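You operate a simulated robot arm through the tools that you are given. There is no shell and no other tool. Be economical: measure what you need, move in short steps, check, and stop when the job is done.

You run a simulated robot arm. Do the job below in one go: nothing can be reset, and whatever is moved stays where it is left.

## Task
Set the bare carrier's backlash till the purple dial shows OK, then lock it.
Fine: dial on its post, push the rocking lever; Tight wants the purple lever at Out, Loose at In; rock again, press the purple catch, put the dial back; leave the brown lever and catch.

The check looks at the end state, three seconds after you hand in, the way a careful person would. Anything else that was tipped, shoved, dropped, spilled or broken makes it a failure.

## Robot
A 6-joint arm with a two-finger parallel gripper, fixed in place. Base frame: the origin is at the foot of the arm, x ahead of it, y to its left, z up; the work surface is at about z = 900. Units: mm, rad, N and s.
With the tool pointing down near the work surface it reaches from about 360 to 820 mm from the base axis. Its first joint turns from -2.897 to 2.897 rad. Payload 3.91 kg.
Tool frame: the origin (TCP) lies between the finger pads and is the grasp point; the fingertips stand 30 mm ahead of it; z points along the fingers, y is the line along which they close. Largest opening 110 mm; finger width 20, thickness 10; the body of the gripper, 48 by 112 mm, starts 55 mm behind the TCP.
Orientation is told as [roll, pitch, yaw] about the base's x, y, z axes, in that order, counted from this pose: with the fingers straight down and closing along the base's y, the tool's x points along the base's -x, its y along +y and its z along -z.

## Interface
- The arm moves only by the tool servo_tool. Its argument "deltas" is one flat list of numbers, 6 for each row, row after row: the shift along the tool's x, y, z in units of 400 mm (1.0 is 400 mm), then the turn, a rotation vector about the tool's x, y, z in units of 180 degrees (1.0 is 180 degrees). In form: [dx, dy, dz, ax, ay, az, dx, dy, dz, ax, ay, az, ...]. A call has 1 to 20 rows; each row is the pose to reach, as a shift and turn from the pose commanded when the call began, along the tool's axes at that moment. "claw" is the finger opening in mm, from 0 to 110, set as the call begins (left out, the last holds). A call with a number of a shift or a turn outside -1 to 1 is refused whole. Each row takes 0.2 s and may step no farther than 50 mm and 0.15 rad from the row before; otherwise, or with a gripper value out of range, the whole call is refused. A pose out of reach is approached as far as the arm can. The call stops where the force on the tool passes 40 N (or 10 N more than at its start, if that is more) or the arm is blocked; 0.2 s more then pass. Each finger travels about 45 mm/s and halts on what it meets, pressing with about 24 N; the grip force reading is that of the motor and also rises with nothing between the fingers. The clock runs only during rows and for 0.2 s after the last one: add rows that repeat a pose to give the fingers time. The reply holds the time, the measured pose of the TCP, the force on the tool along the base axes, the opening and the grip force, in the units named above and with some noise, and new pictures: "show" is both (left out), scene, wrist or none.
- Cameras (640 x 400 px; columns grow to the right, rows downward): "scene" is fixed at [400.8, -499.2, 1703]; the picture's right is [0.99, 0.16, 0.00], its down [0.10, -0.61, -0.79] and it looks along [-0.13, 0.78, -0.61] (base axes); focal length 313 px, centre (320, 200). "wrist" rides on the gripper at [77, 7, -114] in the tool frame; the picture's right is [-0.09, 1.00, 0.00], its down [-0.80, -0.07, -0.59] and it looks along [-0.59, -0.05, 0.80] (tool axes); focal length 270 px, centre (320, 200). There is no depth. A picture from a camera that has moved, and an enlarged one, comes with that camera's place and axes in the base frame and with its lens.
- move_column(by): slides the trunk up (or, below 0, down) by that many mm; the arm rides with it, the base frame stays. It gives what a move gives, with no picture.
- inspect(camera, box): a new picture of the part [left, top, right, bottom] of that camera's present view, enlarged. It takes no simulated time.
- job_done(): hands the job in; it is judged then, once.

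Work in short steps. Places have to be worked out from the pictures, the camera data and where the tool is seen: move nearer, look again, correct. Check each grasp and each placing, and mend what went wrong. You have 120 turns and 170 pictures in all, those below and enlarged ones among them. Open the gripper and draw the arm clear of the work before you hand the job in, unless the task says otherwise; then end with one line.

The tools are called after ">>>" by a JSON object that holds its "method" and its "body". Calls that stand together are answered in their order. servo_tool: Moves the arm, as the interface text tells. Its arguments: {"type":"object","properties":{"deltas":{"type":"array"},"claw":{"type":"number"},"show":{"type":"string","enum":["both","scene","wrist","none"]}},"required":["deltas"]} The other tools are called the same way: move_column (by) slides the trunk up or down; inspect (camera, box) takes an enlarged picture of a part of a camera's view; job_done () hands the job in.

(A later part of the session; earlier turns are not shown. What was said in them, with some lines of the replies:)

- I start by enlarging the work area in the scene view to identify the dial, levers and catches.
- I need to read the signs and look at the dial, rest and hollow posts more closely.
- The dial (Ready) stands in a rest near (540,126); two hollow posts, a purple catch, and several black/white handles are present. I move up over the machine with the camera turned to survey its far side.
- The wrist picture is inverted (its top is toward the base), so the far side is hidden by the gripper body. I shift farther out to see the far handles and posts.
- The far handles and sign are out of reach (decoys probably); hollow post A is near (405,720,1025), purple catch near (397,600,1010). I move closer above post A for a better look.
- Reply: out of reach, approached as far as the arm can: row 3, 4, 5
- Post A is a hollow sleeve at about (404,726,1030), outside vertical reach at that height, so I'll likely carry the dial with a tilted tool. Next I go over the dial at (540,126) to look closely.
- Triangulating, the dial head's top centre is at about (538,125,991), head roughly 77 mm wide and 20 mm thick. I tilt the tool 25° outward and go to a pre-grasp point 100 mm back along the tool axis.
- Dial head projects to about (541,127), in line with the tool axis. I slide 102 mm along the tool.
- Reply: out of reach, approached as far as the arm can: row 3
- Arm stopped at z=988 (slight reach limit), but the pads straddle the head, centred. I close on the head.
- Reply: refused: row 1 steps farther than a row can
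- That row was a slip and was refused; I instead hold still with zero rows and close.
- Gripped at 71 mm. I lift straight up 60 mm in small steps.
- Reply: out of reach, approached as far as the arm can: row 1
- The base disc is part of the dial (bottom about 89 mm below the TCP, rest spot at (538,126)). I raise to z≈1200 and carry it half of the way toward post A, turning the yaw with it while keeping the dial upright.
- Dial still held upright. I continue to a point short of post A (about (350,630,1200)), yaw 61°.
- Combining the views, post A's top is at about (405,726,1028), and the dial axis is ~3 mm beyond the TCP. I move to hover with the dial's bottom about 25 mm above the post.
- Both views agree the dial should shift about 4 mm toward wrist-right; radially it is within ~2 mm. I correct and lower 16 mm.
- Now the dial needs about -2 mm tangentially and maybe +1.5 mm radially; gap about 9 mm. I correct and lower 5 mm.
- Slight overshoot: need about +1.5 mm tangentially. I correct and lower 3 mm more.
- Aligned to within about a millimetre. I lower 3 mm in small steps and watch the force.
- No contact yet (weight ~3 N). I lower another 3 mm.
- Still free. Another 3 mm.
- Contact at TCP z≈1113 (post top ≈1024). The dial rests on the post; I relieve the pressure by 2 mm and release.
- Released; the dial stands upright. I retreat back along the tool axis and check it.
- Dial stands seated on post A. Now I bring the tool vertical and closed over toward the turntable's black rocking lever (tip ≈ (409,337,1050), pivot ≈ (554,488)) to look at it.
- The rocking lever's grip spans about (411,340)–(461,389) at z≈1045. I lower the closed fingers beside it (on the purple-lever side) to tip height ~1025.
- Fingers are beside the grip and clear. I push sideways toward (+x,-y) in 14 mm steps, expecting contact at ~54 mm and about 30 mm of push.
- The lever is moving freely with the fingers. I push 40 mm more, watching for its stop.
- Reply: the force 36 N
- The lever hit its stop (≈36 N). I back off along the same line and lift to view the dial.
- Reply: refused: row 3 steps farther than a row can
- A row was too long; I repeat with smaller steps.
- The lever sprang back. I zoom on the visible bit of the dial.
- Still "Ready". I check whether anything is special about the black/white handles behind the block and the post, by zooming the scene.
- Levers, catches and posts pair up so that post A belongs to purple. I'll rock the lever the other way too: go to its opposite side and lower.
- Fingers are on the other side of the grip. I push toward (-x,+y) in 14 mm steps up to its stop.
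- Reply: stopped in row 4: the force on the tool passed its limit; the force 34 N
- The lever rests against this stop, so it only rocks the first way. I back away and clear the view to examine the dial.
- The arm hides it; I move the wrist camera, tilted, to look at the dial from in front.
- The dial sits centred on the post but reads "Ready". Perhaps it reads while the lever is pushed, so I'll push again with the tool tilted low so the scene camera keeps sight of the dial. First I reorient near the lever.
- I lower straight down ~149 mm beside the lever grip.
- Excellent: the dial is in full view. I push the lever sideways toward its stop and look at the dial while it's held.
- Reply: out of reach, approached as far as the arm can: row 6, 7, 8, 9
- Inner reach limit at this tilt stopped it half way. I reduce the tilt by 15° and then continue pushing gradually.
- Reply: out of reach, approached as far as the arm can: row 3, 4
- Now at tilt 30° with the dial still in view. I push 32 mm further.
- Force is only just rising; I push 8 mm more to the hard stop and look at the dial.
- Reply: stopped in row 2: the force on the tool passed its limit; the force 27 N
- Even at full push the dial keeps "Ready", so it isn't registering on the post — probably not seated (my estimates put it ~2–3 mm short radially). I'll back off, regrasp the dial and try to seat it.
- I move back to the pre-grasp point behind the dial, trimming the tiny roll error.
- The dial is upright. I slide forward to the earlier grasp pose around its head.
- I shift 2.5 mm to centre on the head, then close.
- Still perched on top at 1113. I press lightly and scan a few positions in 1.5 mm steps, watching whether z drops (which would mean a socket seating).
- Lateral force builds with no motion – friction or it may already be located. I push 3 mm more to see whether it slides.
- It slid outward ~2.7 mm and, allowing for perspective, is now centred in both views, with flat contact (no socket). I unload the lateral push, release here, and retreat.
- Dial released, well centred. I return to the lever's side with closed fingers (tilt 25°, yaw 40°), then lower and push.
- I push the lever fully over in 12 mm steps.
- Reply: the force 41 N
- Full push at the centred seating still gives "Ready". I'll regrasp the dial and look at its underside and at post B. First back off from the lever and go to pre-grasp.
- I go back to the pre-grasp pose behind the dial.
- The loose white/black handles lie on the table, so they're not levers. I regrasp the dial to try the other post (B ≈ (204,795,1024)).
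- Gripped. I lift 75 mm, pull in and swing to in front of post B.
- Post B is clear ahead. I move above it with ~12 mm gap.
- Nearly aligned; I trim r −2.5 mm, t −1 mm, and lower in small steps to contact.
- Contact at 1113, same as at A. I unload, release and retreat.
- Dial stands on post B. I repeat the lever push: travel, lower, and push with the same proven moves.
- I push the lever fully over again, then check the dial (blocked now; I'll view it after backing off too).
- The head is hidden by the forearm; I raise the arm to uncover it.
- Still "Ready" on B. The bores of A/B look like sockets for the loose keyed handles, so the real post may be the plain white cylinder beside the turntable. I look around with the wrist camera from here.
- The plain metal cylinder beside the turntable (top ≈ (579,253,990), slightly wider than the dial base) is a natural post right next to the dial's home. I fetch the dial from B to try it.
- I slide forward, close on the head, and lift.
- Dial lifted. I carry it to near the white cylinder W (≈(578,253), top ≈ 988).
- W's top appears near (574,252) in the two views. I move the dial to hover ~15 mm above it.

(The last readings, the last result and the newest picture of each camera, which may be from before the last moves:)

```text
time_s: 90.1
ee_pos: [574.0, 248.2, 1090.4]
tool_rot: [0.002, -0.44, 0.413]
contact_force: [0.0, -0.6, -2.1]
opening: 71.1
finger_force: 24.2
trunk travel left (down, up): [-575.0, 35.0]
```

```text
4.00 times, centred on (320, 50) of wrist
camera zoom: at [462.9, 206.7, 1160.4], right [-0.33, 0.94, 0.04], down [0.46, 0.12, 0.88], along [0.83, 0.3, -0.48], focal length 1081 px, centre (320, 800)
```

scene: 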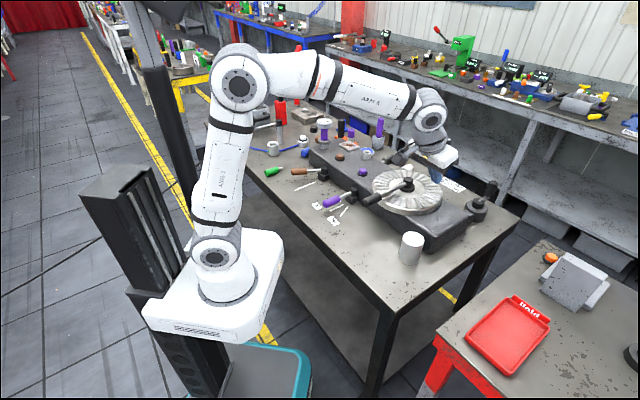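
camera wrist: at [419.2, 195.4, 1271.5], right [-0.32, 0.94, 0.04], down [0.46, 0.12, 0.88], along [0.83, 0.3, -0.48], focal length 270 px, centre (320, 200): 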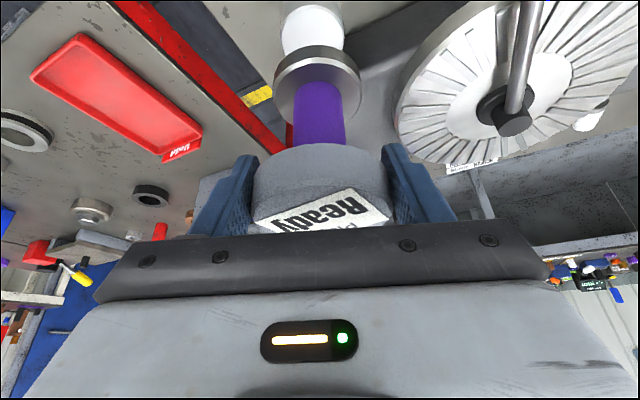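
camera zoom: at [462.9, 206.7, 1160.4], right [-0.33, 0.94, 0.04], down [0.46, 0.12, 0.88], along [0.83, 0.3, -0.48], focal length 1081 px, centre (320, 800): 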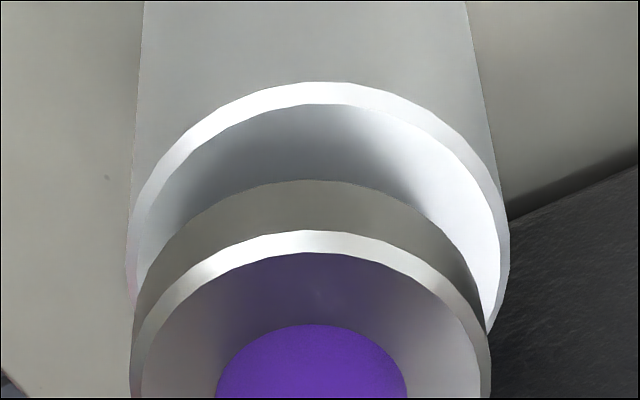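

Aligned within ~1.5 mm. I trim and lower to contact.

>>> {"method": "servo_tool", "body": {"deltas": [0.0042, 0.0033, 0.009, 0, 0, 0, 0.0085, 0.0033, 0.0181, 0, 0, 0, 0.0127, 0.0033, 0.0272, 0, 0, 0], "show": "none"}}

>>> {"method": "servo_tool", "body": {"deltas": [0.0011, 0, 0.0023, 0, 0, 0, 0.0021, 0, 0.0045, 0, 0, 0], "show": "none"}}

>>> {"method": "servo_tool", "body": {"deltas": [0.0011, 0, 0.0023, 0, 0, 0, 0.0021, 0, 0.0045, 0, 0, 0], "show": "none"}}

>>> {"method": "inspect", "body": {"camera": "scene", "box": [385, 215, 445, 260]}}

```text
time_s: 90.9
ee_pos: [573.0, 247.2, 1078.3]
tool_rot: [0.0, -0.441, 0.412]
contact_force: [-0.6, 0.5, -3.0]
opening: 71.0
finger_force: 24.2
trunk travel left (down, up): [-575.0, 35.0]
```

```text
time_s: 91.5
ee_pos: [573.6, 249.1, 1075.7]
tool_rot: [-0.001, -0.438, 0.412]
contact_force: [-0.1, 0.8, -3.2]
opening: 70.9
finger_force: 23.6
trunk travel left (down, up): [-575.0, 35.0]
```

```text
time_s: 92.1
ee_pos: [574.9, 249.9, 1075.4]
tool_rot: [-0.001, -0.442, 0.411]
contact_force: [1.5, -5.8, 11.0]
opening: 70.9
finger_force: 23.8
trunk travel left (down, up): [-575.0, 35.0]
```

```text
8.89 times, centred on (415, 238) of scene
camera zoom: at [400.8, -499.2, 1703.0], right [0.99, 0.16, 0.0], down [0.1, -0.61, -0.79], along [-0.13, 0.78, -0.61], focal length 2779 px, centre (-524, -133)
```

zoom: 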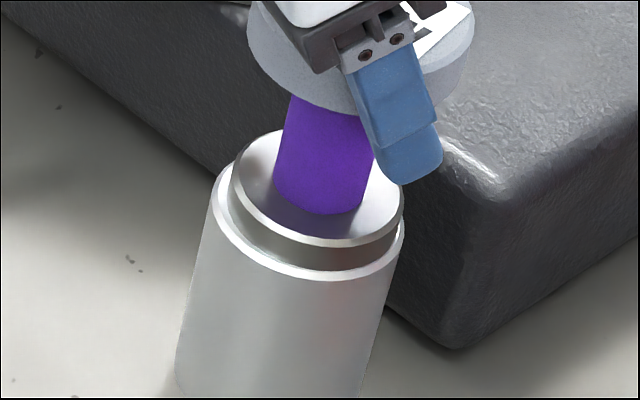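

Seated on W. I unload, release and retreat.

>>> {"method": "servo_tool", "body": {"deltas": [-0.0015, 0, -0.0032, 0, 0, 0, -0.0015, 0, -0.0032, 0, 0, 0], "show": "none"}}

>>> {"method": "servo_tool", "body": {"deltas": [0, 0, 0, 0, 0, 0, 0, 0, 0, 0, 0, 0, 0, 0, 0, 0, 0, 0], "claw": 104, "show": "none"}}

>>> {"method": "servo_tool", "body": {"deltas": [0, 0, -0.08, 0, 0, 0, 0, 0, -0.18, 0, 0, 0, 0, 0, -0.3, 0, 0, 0], "show": "none"}}

>>> {"method": "inspect", "body": {"camera": "scene", "box": [380, 195, 450, 250]}}

```text
time_s: 92.7
ee_pos: [573.8, 250.3, 1076.4]
tool_rot: [0.001, -0.44, 0.412]
contact_force: [3.6, -7.0, 8.0]
opening: 70.9
finger_force: 23.8
trunk travel left (down, up): [-575.0, 35.0]
```

```text
time_s: 93.5
ee_pos: [572.1, 249.7, 1075.8]
tool_rot: [0.001, -0.44, 0.412]
contact_force: [-0.1, 0.5, -0.3]
opening: 104.3
finger_force: 0.2
trunk travel left (down, up): [-575.0, 35.0]
```

```text
time_s: 94.3
ee_pos: [525.7, 226.9, 1186.8]
tool_rot: [-0.001, -0.44, 0.411]
contact_force: [-0.5, 0.1, -0.4]
opening: 103.9
finger_force: 0.1
trunk travel left (down, up): [-575.0, 35.0]
```

```text
7.27 times, centred on (415, 222) of scene
camera zoom: at [400.8, -499.2, 1703.0], right [0.99, 0.16, 0.0], down [0.1, -0.61, -0.79], along [-0.13, 0.78, -0.61], focal length 2274 px, centre (-371, 36)
```

zoom: 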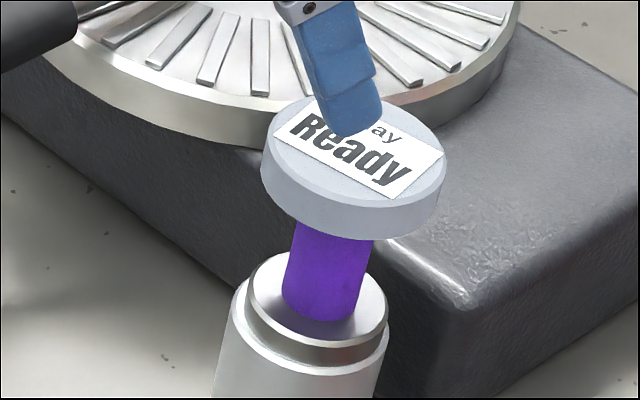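

Now the lever again: travel to its side, lower, and push with the dial on W.

>>> {"method": "servo_tool", "body": {"deltas": [0.0156, 0.0904, -0.0128, -0.0064, 0, -0.0138, 0.0312, 0.1808, -0.0257, -0.0128, 0, -0.0275, 0.0469, 0.2713, -0.0385, -0.0193, 0, -0.0413, 0.0625, 0.3617, -0.0513, -0.0257, 0, -0.055, 0.0781, 0.4521, -0.0642, -0.0321, 0, -0.0688, 0.0937, 0.5425, -0.077, -0.0385, 0, -0.0825], "claw": 0, "show": "none"}}

>>> {"method": "servo_tool", "body": {"deltas": [0.0396, 0, 0.085, 0, 0, 0, 0.0793, 0, 0.1699, 0, 0, 0, 0.1189, 0, 0.2549, 0, 0, 0, 0.1565, 0, 0.3353, 0, 0, 0], "show": "none"}}

>>> {"method": "inspect", "body": {"camera": "scene", "box": [330, 140, 460, 260]}}

```text
time_s: 95.7
ee_pos: [395.5, 409.0, 1195.3]
tool_rot: [-0.003, -0.44, 0.7]
contact_force: [-0.8, -0.3, 0.4]
opening: 0.0
finger_force: 20.3
trunk travel left (down, up): [-575.0, 35.0]
```

```text
time_s: 96.7
ee_pos: [396.3, 408.8, 1050.5]
tool_rot: [-0.001, -0.44, 0.697]
contact_force: [-1.0, -0.4, 0.2]
opening: 0.0
finger_force: 24.0
trunk travel left (down, up): [-575.0, 35.0]
```

```text
3.33 times, centred on (395, 200) of scene
camera zoom: at [400.8, -499.2, 1703.0], right [0.99, 0.16, 0.0], down [0.1, -0.61, -0.79], along [-0.13, 0.78, -0.61], focal length 1042 px, centre (70, 200)
```

zoom: 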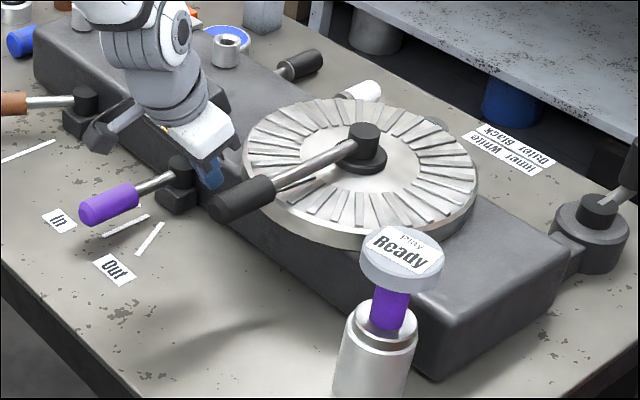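

The dial is nicely visible on W. I push the lever over and back off.

>>> {"method": "servo_tool", "body": {"deltas": [-0.0025, -0.0297, 0.0012, 0, 0, 0, -0.0051, -0.0594, 0.0024, 0, 0, 0, -0.0076, -0.0891, 0.0036, 0, 0, 0, -0.0102, -0.1188, 0.0048, 0, 0, 0, -0.0127, -0.1485, 0.0059, 0, 0, 0, -0.0153, -0.1782, 0.0071, 0, 0, 0, -0.0178, -0.2078, 0.0083, 0, 0, 0, -0.0204, -0.2375, 0.0095, 0, 0, 0], "show": "none"}}

>>> {"method": "inspect", "body": {"camera": "scene", "box": [330, 140, 460, 260]}}

>>> {"method": "servo_tool", "body": {"deltas": [0, 0.06, 0, 0, 0, 0, 0, 0.12, 0, 0, 0, 0, 0, 0.18, 0, 0, 0, 0, 0, 0.24, 0, 0, 0, 0], "show": "none"}}

>>> {"method": "inspect", "body": {"camera": "scene", "box": [330, 140, 460, 260]}}

```text
time_s: 98.5
ee_pos: [463.2, 344.5, 1048.1]
tool_rot: [-0.002, -0.44, 0.701]
contact_force: [-8.1, 8.2, -0.4]
opening: 0.0
finger_force: 24.5
trunk travel left (down, up): [-575.0, 35.0]
```

```text
3.33 times, centred on (395, 200) of scene
camera zoom: at [400.8, -499.2, 1703.0], right [0.99, 0.16, 0.0], down [0.1, -0.61, -0.79], along [-0.13, 0.78, -0.61], focal length 1042 px, centre (70, 200)
```

zoom: 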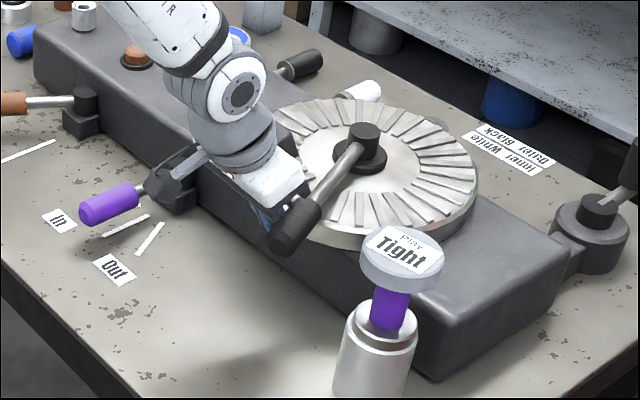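

```text
time_s: 99.5
ee_pos: [404.9, 416.4, 1048.7]
tool_rot: [-0.003, -0.441, 0.697]
contact_force: [-0.1, -0.4, -0.5]
opening: 0.1
finger_force: 23.7
trunk travel left (down, up): [-575.0, 35.0]
```

```text
3.33 times, centred on (395, 200) of scene
camera zoom: at [400.8, -499.2, 1703.0], right [0.99, 0.16, 0.0], down [0.1, -0.61, -0.79], along [-0.13, 0.78, -0.61], focal length 1042 px, centre (70, 200)
```

zoom: 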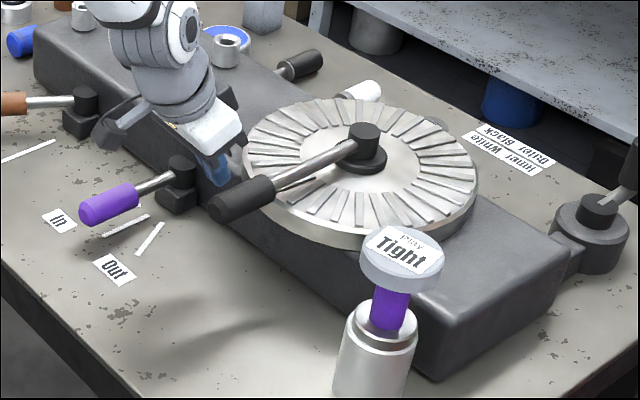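

The post is W, and the reading is "Tight" — so the purple lever must go to Out. From earlier pictures its hinge is ≈(365,524), handle now at ~225°, and the Out line at ~249°. I move vertical closed fingers to the handle's In side at height.

>>> {"method": "servo_tool", "body": {"deltas": [-0.0458, 0, -0.0982, 0, 0, 0, -0.0917, 0, -0.1963, 0, 0, 0, -0.1375, 0, -0.2945, 0, 0, 0, -0.0973, 0.0892, -0.3133, 0, 0.035, 0, -0.057, 0.1785, -0.332, 0, 0.07, 0, -0.0168, 0.2677, -0.3508, 0, 0.105, 0, 0.0235, 0.357, -0.3695, 0, 0.14, 0], "show": "wrist"}}

```text
time_s: 101.1
ee_pos: [257.7, 477.6, 1177.9]
tool_rot: [-0.003, 0.002, 0.698]
contact_force: [-0.8, 0.5, 0.4]
opening: 0.1
finger_force: 24.6
trunk travel left (down, up): [-575.0, 35.0]
camera wrist: at [194.3, 433.0, 1292.0], right [-0.57, 0.82, 0.0], down [0.66, 0.46, 0.59], along [0.49, 0.34, -0.81], focal length 270 px, centre (320, 200)
```

wrist: 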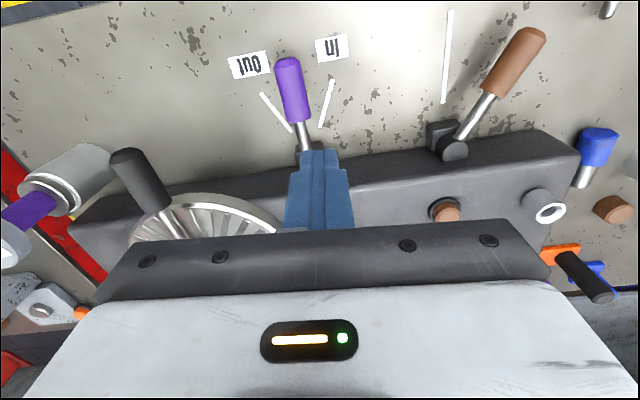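

The handle is lower than thought: from grip end (309,482,955) to tip (264,433,936). I shift 8 mm away and lower the fingertips to z≈928.

>>> {"method": "servo_tool", "body": {"deltas": [0, 0.02, 0.11, 0, 0, 0, 0, 0.02, 0.22, 0, 0, 0, 0, 0.02, 0.33, 0, 0, 0, 0, 0.02, 0.44, 0, 0, 0, 0, 0.02, 0.55, 0, 0, 0], "show": "wrist"}}

```text
time_s: 102.3
ee_pos: [252.3, 489.6, 955.3]
tool_rot: [0.001, 0.001, 0.698]
contact_force: [-0.7, -0.1, 0.3]
opening: 0.1
finger_force: 23.6
trunk travel left (down, up): [-575.0, 35.0]
camera wrist: at [189.4, 443.4, 1069.3], right [-0.57, 0.82, 0.0], down [0.66, 0.46, 0.59], along [0.49, 0.34, -0.8], focal length 270 px, centre (320, 200)
```

wrist: 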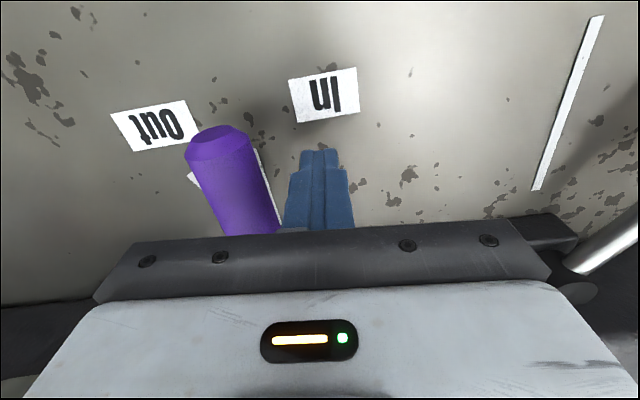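

Fingers are beside the handle on its In side. I push about 69 mm toward Out in small steps, and check.

>>> {"method": "servo_tool", "body": {"deltas": [-0.003, -0.0289, 0, 0, 0, 0, -0.0059, -0.0578, 0, 0, 0, 0, -0.0089, -0.0867, 0, 0, 0, 0, -0.0118, -0.1156, 0, 0, 0, 0, -0.0148, -0.1445, 0, 0, 0, 0, -0.0177, -0.1734, 0, 0, 0, 0], "show": "wrist"}}

>>> {"method": "inspect", "body": {"camera": "scene", "box": [300, 170, 400, 240]}}

```text
time_s: 103.7
ee_pos: [301.1, 437.9, 958.3]
tool_rot: [-0.002, 0.001, 0.698]
contact_force: [-3.4, 3.5, -1.4]
opening: 0.0
finger_force: 23.8
trunk travel left (down, up): [-575.0, 35.0]
camera wrist: at [238.0, 393.4, 1072.3], right [-0.57, 0.82, 0.0], down [0.66, 0.46, 0.59], along [0.49, 0.34, -0.8], focal length 270 px, centre (320, 200)
```

wrist: 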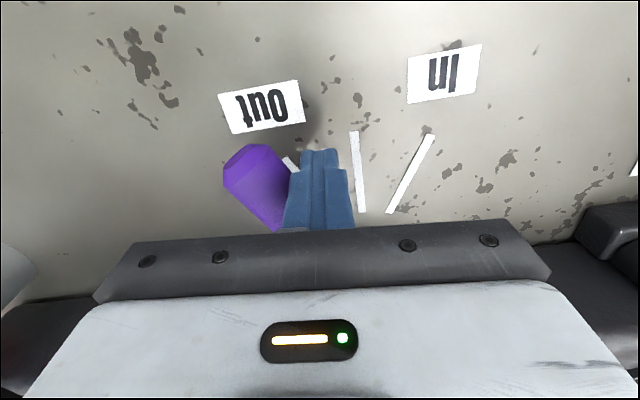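

```text
5.71 times, centred on (350, 205) of scene
camera zoom: at [400.8, -499.2, 1703.0], right [0.99, 0.16, 0.0], down [0.1, -0.61, -0.79], along [-0.13, 0.78, -0.61], focal length 1787 px, centre (149, 171)
```

zoom: 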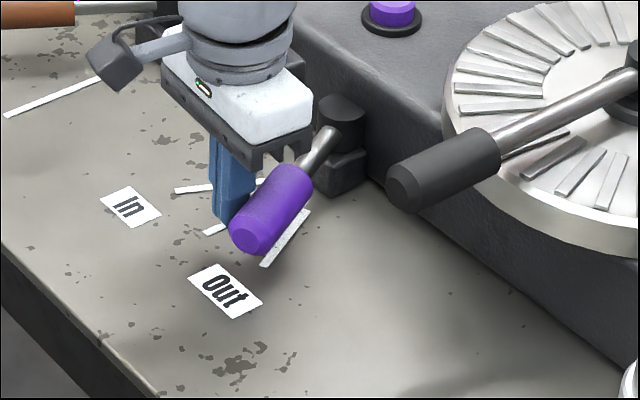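

The handle now lies over the Out line. I back off and lift to check that it stays.

>>> {"method": "servo_tool", "body": {"deltas": [0.004, 0.04, 0, 0, 0, 0, 0.008, 0.08, 0, 0, 0, 0, 0.008, 0.08, -0.11, 0, 0, 0, 0.008, 0.08, -0.22, 0, 0, 0, 0.008, 0.08, -0.33, 0, 0, 0, 0.008, 0.08, -0.44, 0, 0, 0, 0.008, 0.08, -0.54, 0, 0, 0], "show": "wrist"}}

>>> {"method": "inspect", "body": {"camera": "wrist", "box": [200, 0, 400, 160]}}

```text
time_s: 105.3
ee_pos: [277.2, 458.1, 1176.3]
tool_rot: [0.001, -0.002, 0.698]
contact_force: [0.6, 0.5, 0.1]
opening: 0.1
finger_force: 23.8
trunk travel left (down, up): [-575.0, 35.0]
camera wrist: at [213.2, 413.1, 1290.9], right [-0.57, 0.82, 0.0], down [0.66, 0.46, 0.59], along [0.49, 0.34, -0.8], focal length 270 px, centre (320, 200)
```

wrist: 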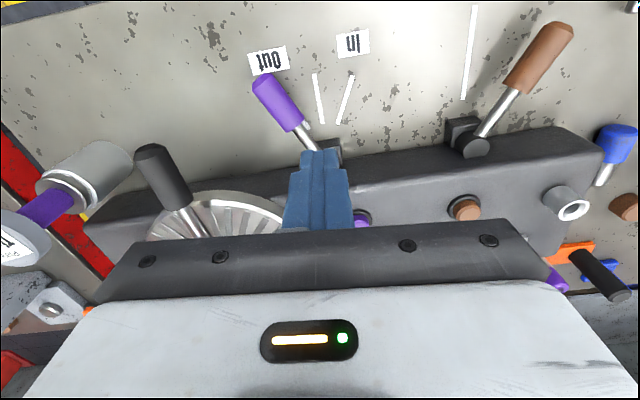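

```text
2.50 times, centred on (300, 80) of wrist
camera zoom: at [213.2, 413.1, 1290.9], right [-0.57, 0.82, 0.0], down [0.66, 0.46, 0.59], along [0.49, 0.34, -0.8], focal length 676 px, centre (370, 500)
```

zoom: 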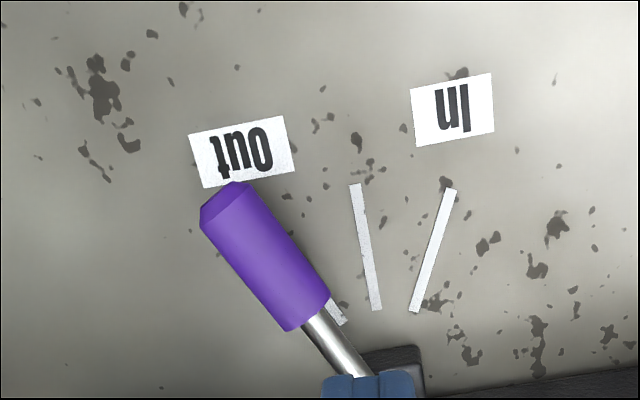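

The purple lever covers the Out line. Now I rock again: move to the rocking lever's side, lower and push.

>>> {"method": "servo_tool", "body": {"deltas": [-0.0369, -0.0718, -0.0119, 0, -0.035, 0, -0.0738, -0.1435, -0.0238, 0, -0.07, 0, -0.1106, -0.2153, -0.0356, 0, -0.105, 0, -0.1475, -0.287, -0.0475, 0, -0.14, 0], "show": "none"}}

>>> {"method": "servo_tool", "body": {"deltas": [0.0396, 0, 0.085, 0, 0, 0, 0.0793, 0, 0.1699, 0, 0, 0, 0.1189, 0, 0.2549, 0, 0, 0, 0.1565, 0, 0.3353, 0, 0, 0], "show": "none"}}

```text
time_s: 106.3
ee_pos: [394.7, 408.0, 1192.9]
tool_rot: [0.0, -0.443, 0.699]
contact_force: [-0.5, -0.4, -0.1]
opening: 0.0
finger_force: 24.0
trunk travel left (down, up): [-575.0, 35.0]
```

```text
time_s: 107.3
ee_pos: [399.7, 413.5, 1044.4]
tool_rot: [0.0, -0.441, 0.697]
contact_force: [0.0, 1.0, -0.2]
opening: 0.3
finger_force: 24.4
trunk travel left (down, up): [-575.0, 35.0]
```

I push the lever over, look at the dial, and back off.

>>> {"method": "servo_tool", "body": {"deltas": [-0.0025, -0.0297, 0.0012, 0, 0, 0, -0.0051, -0.0594, 0.0024, 0, 0, 0, -0.0076, -0.0891, 0.0036, 0, 0, 0, -0.0102, -0.1188, 0.0048, 0, 0, 0, -0.0127, -0.1485, 0.0059, 0, 0, 0, -0.0153, -0.1782, 0.0071, 0, 0, 0, -0.0178, -0.2078, 0.0083, 0, 0, 0, -0.0204, -0.2375, 0.0095, 0, 0, 0, -0.0204, -0.25, 0.0095, 0, 0, 0], "show": "none"}}

>>> {"method": "servo_tool", "body": {"deltas": [0, 0.06, 0, 0, 0, 0, 0, 0.12, 0, 0, 0, 0, 0, 0.18, 0, 0, 0, 0, 0, 0.24, 0, 0, 0, 0], "show": "none"}}

>>> {"method": "inspect", "body": {"camera": "scene", "box": [330, 140, 460, 260]}}

```text
time_s: 109.4
ee_pos: [463.9, 345.6, 1045.4]
tool_rot: [-0.003, -0.44, 0.71]
contact_force: [-19.8, 18.1, 1.6]
opening: 0.0
finger_force: 24.0
trunk travel left (down, up): [-575.0, 35.0]
stopped in row 9: the force on the tool passed its limit (the readings are from after the stop); the commanded pose is now the measured one
```

```text
time_s: 110.4
ee_pos: [406.7, 416.5, 1045.2]
tool_rot: [0.001, -0.44, 0.701]
contact_force: [0.2, 0.0, -0.8]
opening: 0.0
finger_force: 24.3
trunk travel left (down, up): [-575.0, 35.0]
```

```text
3.33 times, centred on (395, 200) of scene
camera zoom: at [400.8, -499.2, 1703.0], right [0.99, 0.16, 0.0], down [0.1, -0.61, -0.79], along [-0.13, 0.78, -0.61], focal length 1042 px, centre (70, 200)
```

zoom: 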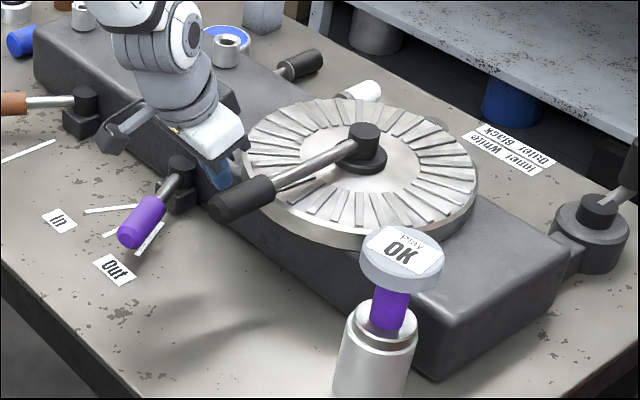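

The dial reads OK. Next is the purple catch at ≈(396,605), top ≈1010. I lift, straighten the tool and move above it.

>>> {"method": "servo_tool", "body": {"deltas": [-0.0318, 0, -0.068, 0, 0, 0, -0.0636, 0, -0.136, 0, 0, 0, -0.1242, 0.0758, -0.1323, 0, 0.028, 0, -0.1849, 0.1515, -0.1287, 0, 0.056, 0, -0.2455, 0.2273, -0.125, 0, 0.084, 0, -0.3062, 0.303, -0.1214, 0, 0.112, 0, -0.3668, 0.3788, -0.1177, 0, 0.14, 0], "show": "wrist"}}

>>> {"method": "inspect", "body": {"camera": "scene", "box": [335, 140, 395, 185]}}

```text
time_s: 112.0
ee_pos: [391.3, 606.0, 1149.7]
tool_rot: [0.0, 0.004, 0.705]
contact_force: [-0.5, 0.2, 0.4]
opening: 0.0
finger_force: 25.0
trunk travel left (down, up): [-575.0, 35.0]
camera wrist: at [327.9, 561.6, 1263.8], right [-0.58, 0.82, 0.0], down [0.66, 0.47, 0.59], along [0.48, 0.34, -0.81], focal length 270 px, centre (320, 200)
```

wrist: 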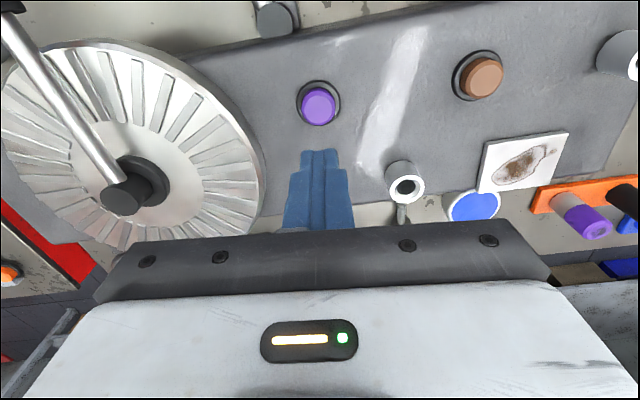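

```text
8.89 times, centred on (365, 162) of scene
camera zoom: at [400.8, -499.2, 1703.0], right [0.99, 0.16, 0.0], down [0.1, -0.61, -0.79], along [-0.13, 0.78, -0.61], focal length 2779 px, centre (-80, 533)
```

zoom: 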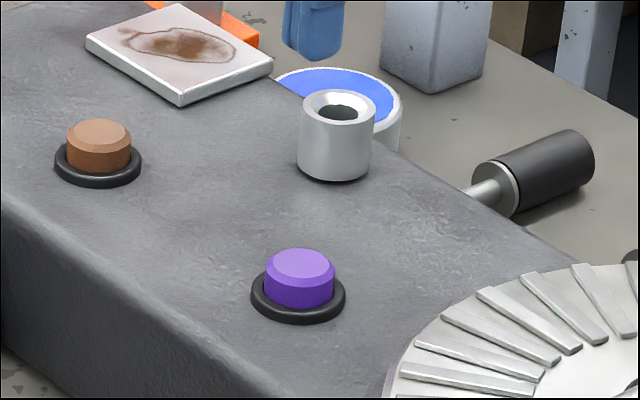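

The catch projects to (393,605.6), right under the fingers. I descend and press slowly, letting the force limit stop it.

>>> {"method": "servo_tool", "body": {"deltas": [-0.0038, -0.0032, 0.08, 0, 0, 0, -0.0038, -0.0032, 0.16, 0, 0, 0, -0.0038, -0.0032, 0.24, 0, 0, 0, -0.0038, -0.0032, 0.247, 0, 0, 0, -0.0038, -0.0032, 0.254, 0, 0, 0, -0.0038, -0.0032, 0.261, 0, 0, 0, -0.0038, -0.0032, 0.268, 0, 0, 0, -0.0038, -0.0032, 0.275, 0, 0, 0, -0.0038, -0.0032, 0.282, 0, 0, 0, -0.0038, -0.0032, 0.289, 0, 0, 0], "show": "none"}}

>>> {"method": "inspect", "body": {"camera": "scene", "box": [335, 140, 395, 185]}}

```text
time_s: 114.2
ee_pos: [395.7, 603.8, 1035.5]
tool_rot: [0.0, -0.002, 0.704]
contact_force: [0.3, -0.8, 3.1]
opening: 0.1
finger_force: 23.6
trunk travel left (down, up): [-575.0, 35.0]
```

```text
8.89 times, centred on (365, 162) of scene
camera zoom: at [400.8, -499.2, 1703.0], right [0.99, 0.16, 0.0], down [0.1, -0.61, -0.79], along [-0.13, 0.78, -0.61], focal length 2779 px, centre (-80, 533)
```

zoom: 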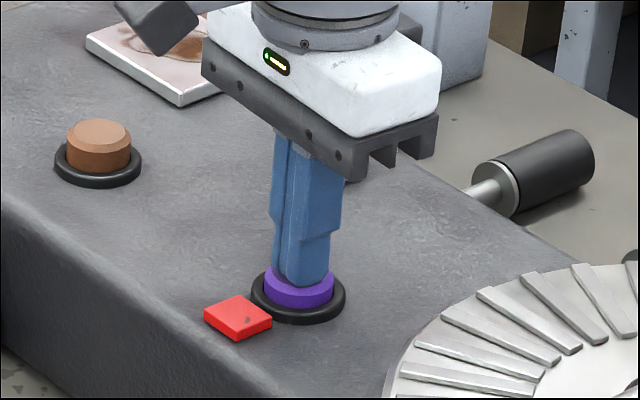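

A red lock flag has popped up beside the catch. I lift off and verify that it stays.

>>> {"method": "servo_tool", "body": {"deltas": [0, 0, -0.09, 0, 0, 0, 0, 0, -0.19, 0, 0, 0, 0, 0, -0.3, 0, 0, 0], "show": "none"}}

>>> {"method": "inspect", "body": {"camera": "scene", "box": [330, 140, 460, 260]}}

```text
time_s: 115.0
ee_pos: [393.4, 601.4, 1158.1]
tool_rot: [-0.002, 0.002, 0.703]
contact_force: [-0.1, 0.0, -0.2]
opening: 0.0
finger_force: 24.0
trunk travel left (down, up): [-575.0, 35.0]
```

```text
3.33 times, centred on (395, 200) of scene
camera zoom: at [400.8, -499.2, 1703.0], right [0.99, 0.16, 0.0], down [0.1, -0.61, -0.79], along [-0.13, 0.78, -0.61], focal length 1042 px, centre (70, 200)
```

zoom: 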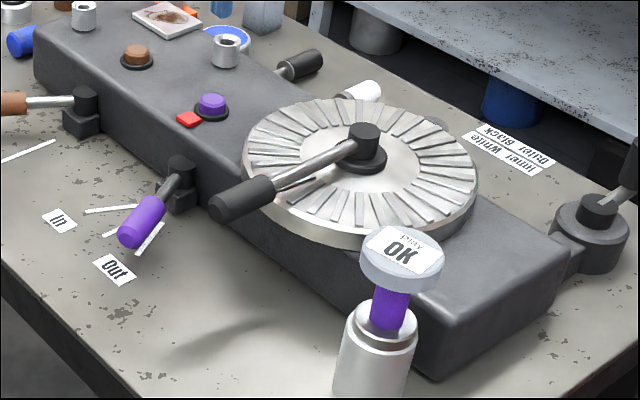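

The lock flag holds and the dial still says OK. I go above the dial on W, vertical with open fingers, to take it back home.

>>> {"method": "servo_tool", "body": {"deltas": [0.0238, -0.1071, -0.0089, 0, 0, 0.0103, 0.0476, -0.2142, -0.0178, 0, 0, 0.0206, 0.0714, -0.3213, -0.0267, 0, 0, 0.0309, 0.0952, -0.4284, -0.0356, 0, 0, 0.0412, 0.1191, -0.5354, -0.0444, 0, 0, 0.0516, 0.1429, -0.6425, -0.0533, 0, 0, 0.0619, 0.1667, -0.7496, -0.0622, 0, 0, 0.0722, 0.1905, -0.8567, -0.0711, 0, 0, 0.0825, 0.2143, -0.9638, -0.08, 0, 0, 0.0928], "claw": 106, "show": "wrist"}}

```text
time_s: 117.0
ee_pos: [577.2, 251.2, 1184.6]
tool_rot: [0.0, 0.001, 0.412]
contact_force: [0.6, -0.1, 0.1]
opening: 106.0
finger_force: 0.1
trunk travel left (down, up): [-575.0, 35.0]
camera wrist: at [504.2, 225.8, 1299.8], right [-0.32, 0.95, 0.0], down [0.76, 0.26, 0.59], along [0.56, 0.19, -0.8], focal length 270 px, centre (320, 200)
```

wrist: 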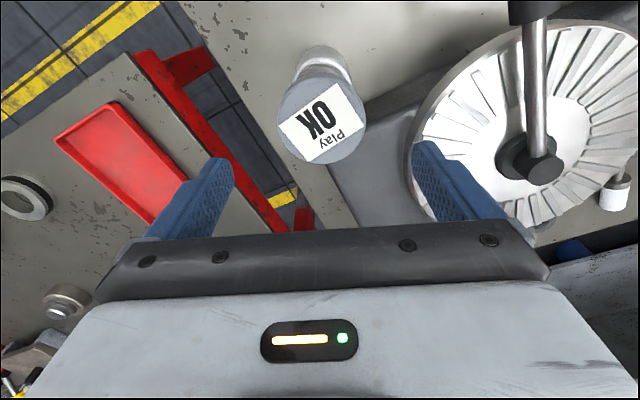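

The head centre projects to (578,252), directly below. I lower to the head and close.

>>> {"method": "servo_tool", "body": {"deltas": [0, 0, 0.1, 0, 0, 0, 0, 0, 0.2, 0, 0, 0, 0, 0, 0.285, 0, 0, 0], "show": "none"}}

>>> {"method": "servo_tool", "body": {"deltas": [0, 0, 0, 0, 0, 0, 0, 0, 0, 0, 0, 0, 0, 0, 0, 0, 0, 0, 0, 0, 0, 0, 0, 0], "claw": 50, "show": "none"}}

>>> {"method": "servo_tool", "body": {"deltas": [0, 0, -0.05, 0, 0, 0, 0, 0, -0.12, 0, 0, 0, 0, 0, -0.2, 0, 0, 0], "show": "scene"}}

```text
time_s: 117.8
ee_pos: [579.2, 252.8, 1071.4]
tool_rot: [0.0, 0.001, 0.412]
contact_force: [-0.8, -0.3, -0.2]
opening: 106.1
finger_force: 0.0
trunk travel left (down, up): [-575.0, 35.0]
```

```text
time_s: 118.8
ee_pos: [579.1, 252.0, 1072.9]
tool_rot: [0.001, 0.001, 0.412]
contact_force: [-0.6, 0.3, 0.2]
opening: 70.7
finger_force: 24.2
trunk travel left (down, up): [-575.0, 35.0]
```

```text
time_s: 119.6
ee_pos: [580.8, 255.0, 1154.7]
tool_rot: [-0.001, 0.001, 0.412]
contact_force: [-0.3, 0.4, -2.1]
opening: 70.8
finger_force: 23.4
trunk travel left (down, up): [-575.0, 35.0]
```

scene: 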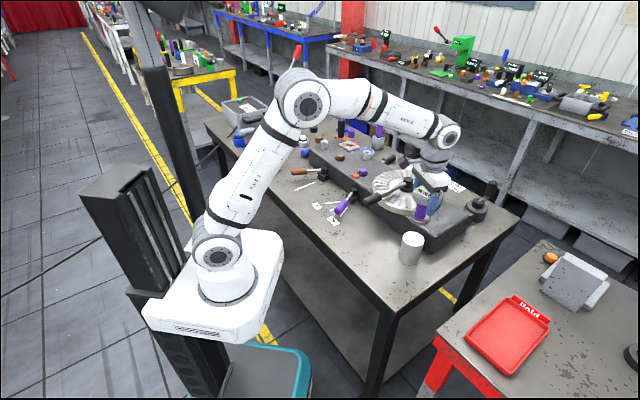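

Dial held. I carry it over its home spot (539,126), restoring its original facing.

>>> {"method": "servo_tool", "body": {"deltas": [0.0547, -0.0628, 0, 0, 0, 0.0147, 0.1094, -0.1255, 0, 0, 0, 0.0293, 0.164, -0.1883, 0.0375, 0, 0, 0.044, 0.2187, -0.251, 0.075, 0, 0, 0.0586], "show": "none"}}

>>> {"method": "servo_tool", "body": {"deltas": [0, 0, 0.1, 0, 0, 0, 0, 0, 0.2, 0, 0, 0, 0, 0, 0.3, 0, 0, 0], "show": "none"}}

>>> {"method": "inspect", "body": {"camera": "scene", "box": [343, 220, 471, 300]}}

```text
time_s: 120.6
ee_pos: [539.2, 128.3, 1122.8]
tool_rot: [0.0, 0.003, 0.228]
contact_force: [-0.1, 0.0, -2.2]
opening: 70.5
finger_force: 23.4
trunk travel left (down, up): [-575.0, 35.0]
```

```text
time_s: 121.4
ee_pos: [540.5, 127.6, 1002.2]
tool_rot: [0.0, 0.001, 0.227]
contact_force: [0.3, 0.9, -2.7]
opening: 71.0
finger_force: 23.7
trunk travel left (down, up): [-575.0, 35.0]
```

```text
5.00 times, centred on (407, 260) of scene
camera zoom: at [400.8, -499.2, 1703.0], right [0.99, 0.16, 0.0], down [0.1, -0.61, -0.79], along [-0.13, 0.78, -0.61], focal length 1563 px, centre (-115, -100)
```

zoom: 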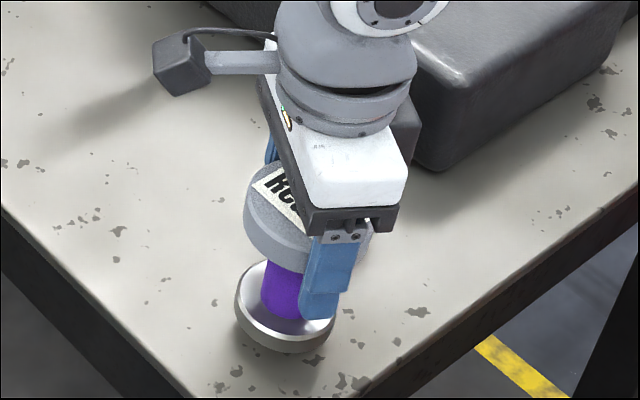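

The dial is ~19 mm above its spot and lined up with the original. I lower gently to contact.

>>> {"method": "servo_tool", "body": {"deltas": [0, 0, 0.0125, 0, 0, 0, 0, 0, 0.025, 0, 0, 0, 0, 0, 0.0375, 0, 0, 0], "show": "none"}}

>>> {"method": "servo_tool", "body": {"deltas": [0, 0, 0.004, 0, 0, 0, 0, 0, 0.008, 0, 0, 0], "show": "none"}}

```text
time_s: 122.2
ee_pos: [539.8, 126.7, 986.3]
tool_rot: [0.002, 0.002, 0.227]
contact_force: [0.5, 0.9, -2.8]
opening: 70.8
finger_force: 24.0
trunk travel left (down, up): [-575.0, 35.0]
```

```text
time_s: 122.8
ee_pos: [538.6, 127.5, 984.5]
tool_rot: [0.0, 0.0, 0.228]
contact_force: [-0.6, 0.2, -3.6]
opening: 70.7
finger_force: 23.7
trunk travel left (down, up): [-575.0, 35.0]
```

Not quite in contact yet; a little further.

>>> {"method": "servo_tool", "body": {"deltas": [0, 0, 0.004, 0, 0, 0, 0, 0, 0.006, 0, 0, 0], "show": "none"}}

>>> {"method": "inspect", "body": {"camera": "scene", "box": [343, 220, 471, 300]}}

```text
time_s: 123.4
ee_pos: [539.1, 126.5, 982.5]
tool_rot: [0.0, 0.0, 0.227]
contact_force: [-0.2, 0.5, -0.5]
opening: 70.8
finger_force: 24.1
trunk travel left (down, up): [-575.0, 35.0]
```

```text
5.00 times, centred on (407, 260) of scene
camera zoom: at [400.8, -499.2, 1703.0], right [0.99, 0.16, 0.0], down [0.1, -0.61, -0.79], along [-0.13, 0.78, -0.61], focal length 1563 px, centre (-115, -100)
```

zoom: 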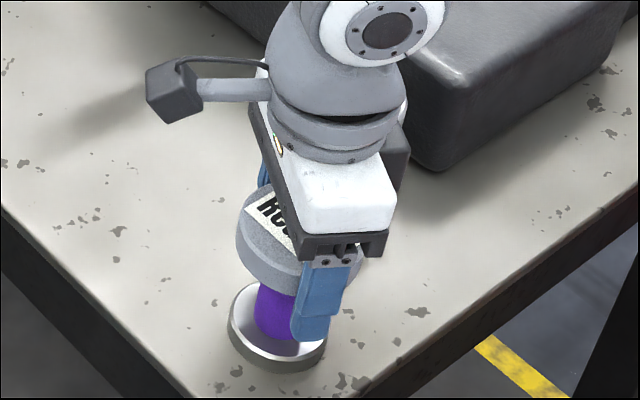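

Contact reached on the home spot (within ~3 mm of the original). I release, then lift straight up.

>>> {"method": "servo_tool", "body": {"deltas": [0, 0, 0, 0, 0, 0, 0, 0, 0, 0, 0, 0, 0, 0, 0, 0, 0, 0], "claw": 106, "show": "none"}}

>>> {"method": "servo_tool", "body": {"deltas": [0, 0, -0.08, 0, 0, 0, 0, 0, -0.19, 0, 0, 0, 0, 0, -0.31, 0, 0, 0, 0, 0, -0.43, 0, 0, 0, 0.1, 0, -0.5, 0, 0, 0, 0.22, 0, -0.5, 0, 0, 0, 0.34, 0, -0.5, 0, 0, 0], "show": "scene"}}

>>> {"method": "inspect", "body": {"camera": "scene", "box": [320, 150, 470, 300]}}

```text
time_s: 124.2
ee_pos: [539.1, 127.0, 981.4]
tool_rot: [0.0, -0.001, 0.227]
contact_force: [0.3, 0.2, -0.2]
opening: 106.0
finger_force: 0.2
trunk travel left (down, up): [-575.0, 35.0]
```

```text
time_s: 125.8
ee_pos: [406.3, 97.0, 1181.6]
tool_rot: [-0.001, 0.0, 0.227]
contact_force: [1.1, 0.0, 0.5]
opening: 106.1
finger_force: 0.0
trunk travel left (down, up): [-575.0, 35.0]
```

scene: 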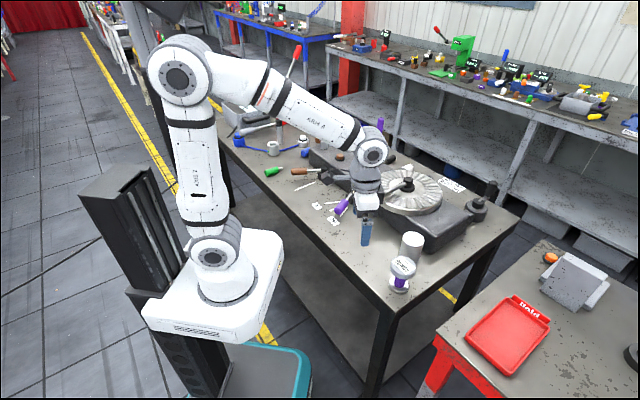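

```text
2.67 times, centred on (395, 225) of scene
camera zoom: at [400.8, -499.2, 1703.0], right [0.99, 0.16, 0.0], down [0.1, -0.61, -0.79], along [-0.13, 0.78, -0.61], focal length 834 px, centre (120, 133)
```

zoom: 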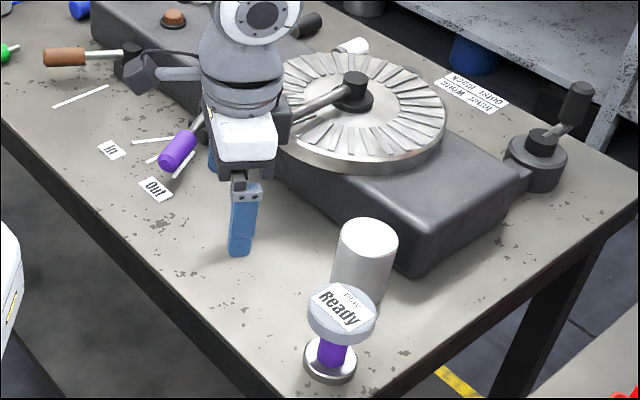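

The dial is home, upright. I draw the arm up and clear and check the machine one last time.

>>> {"method": "servo_tool", "body": {"deltas": [0, 0, -0.12, 0, 0, 0, 0, 0, -0.24, 0, 0, 0, 0, 0, -0.36, 0, 0, 0, 0.1, 0, -0.4, 0, 0, 0, 0.2, 0, -0.42, 0, 0, 0], "show": "none"}}

>>> {"method": "inspect", "body": {"camera": "scene", "box": [300, 120, 460, 300]}}

```text
time_s: 127.0
ee_pos: [325.5, 77.6, 1351.3]
tool_rot: [0.0, 0.0, 0.227]
contact_force: [0.6, -0.4, 1.5]
opening: 105.9
finger_force: 0.1
trunk travel left (down, up): [-575.0, 35.0]
```

```text
2.22 times, centred on (380, 210) of scene
camera zoom: at [400.8, -499.2, 1703.0], right [0.99, 0.16, 0.0], down [0.1, -0.61, -0.79], along [-0.13, 0.78, -0.61], focal length 695 px, centre (187, 178)
```

zoom: 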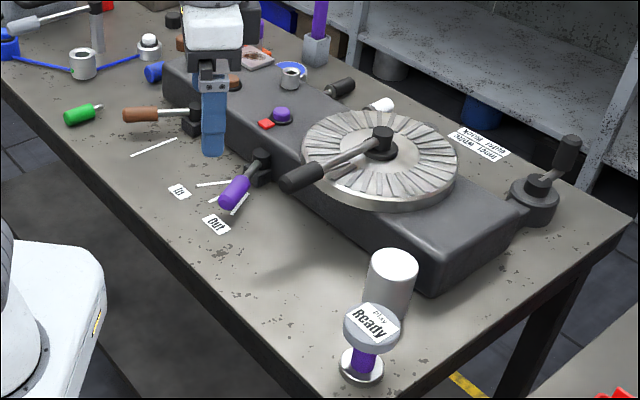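

The purple lever is at Out, the red lock flag is up, the dial is home, the brown parts are untouched, and the arm is clear. I hand in.

>>> {"method": "job_done", "body": {}}

```text
The job is handed in.
```

The backlash is set and locked: the dial first read Tight, I moved the purple lever to Out, rocked again and got OK, pressed the purple catch (its red flag came up and stayed), and put the dial back within about 3 mm of its old spot. I first set the dial on two wrong posts on the machine, where it kept reading Ready, before finding that the plain metal cylinder beside the turntable was its post; the brown lever and catch were not touched.
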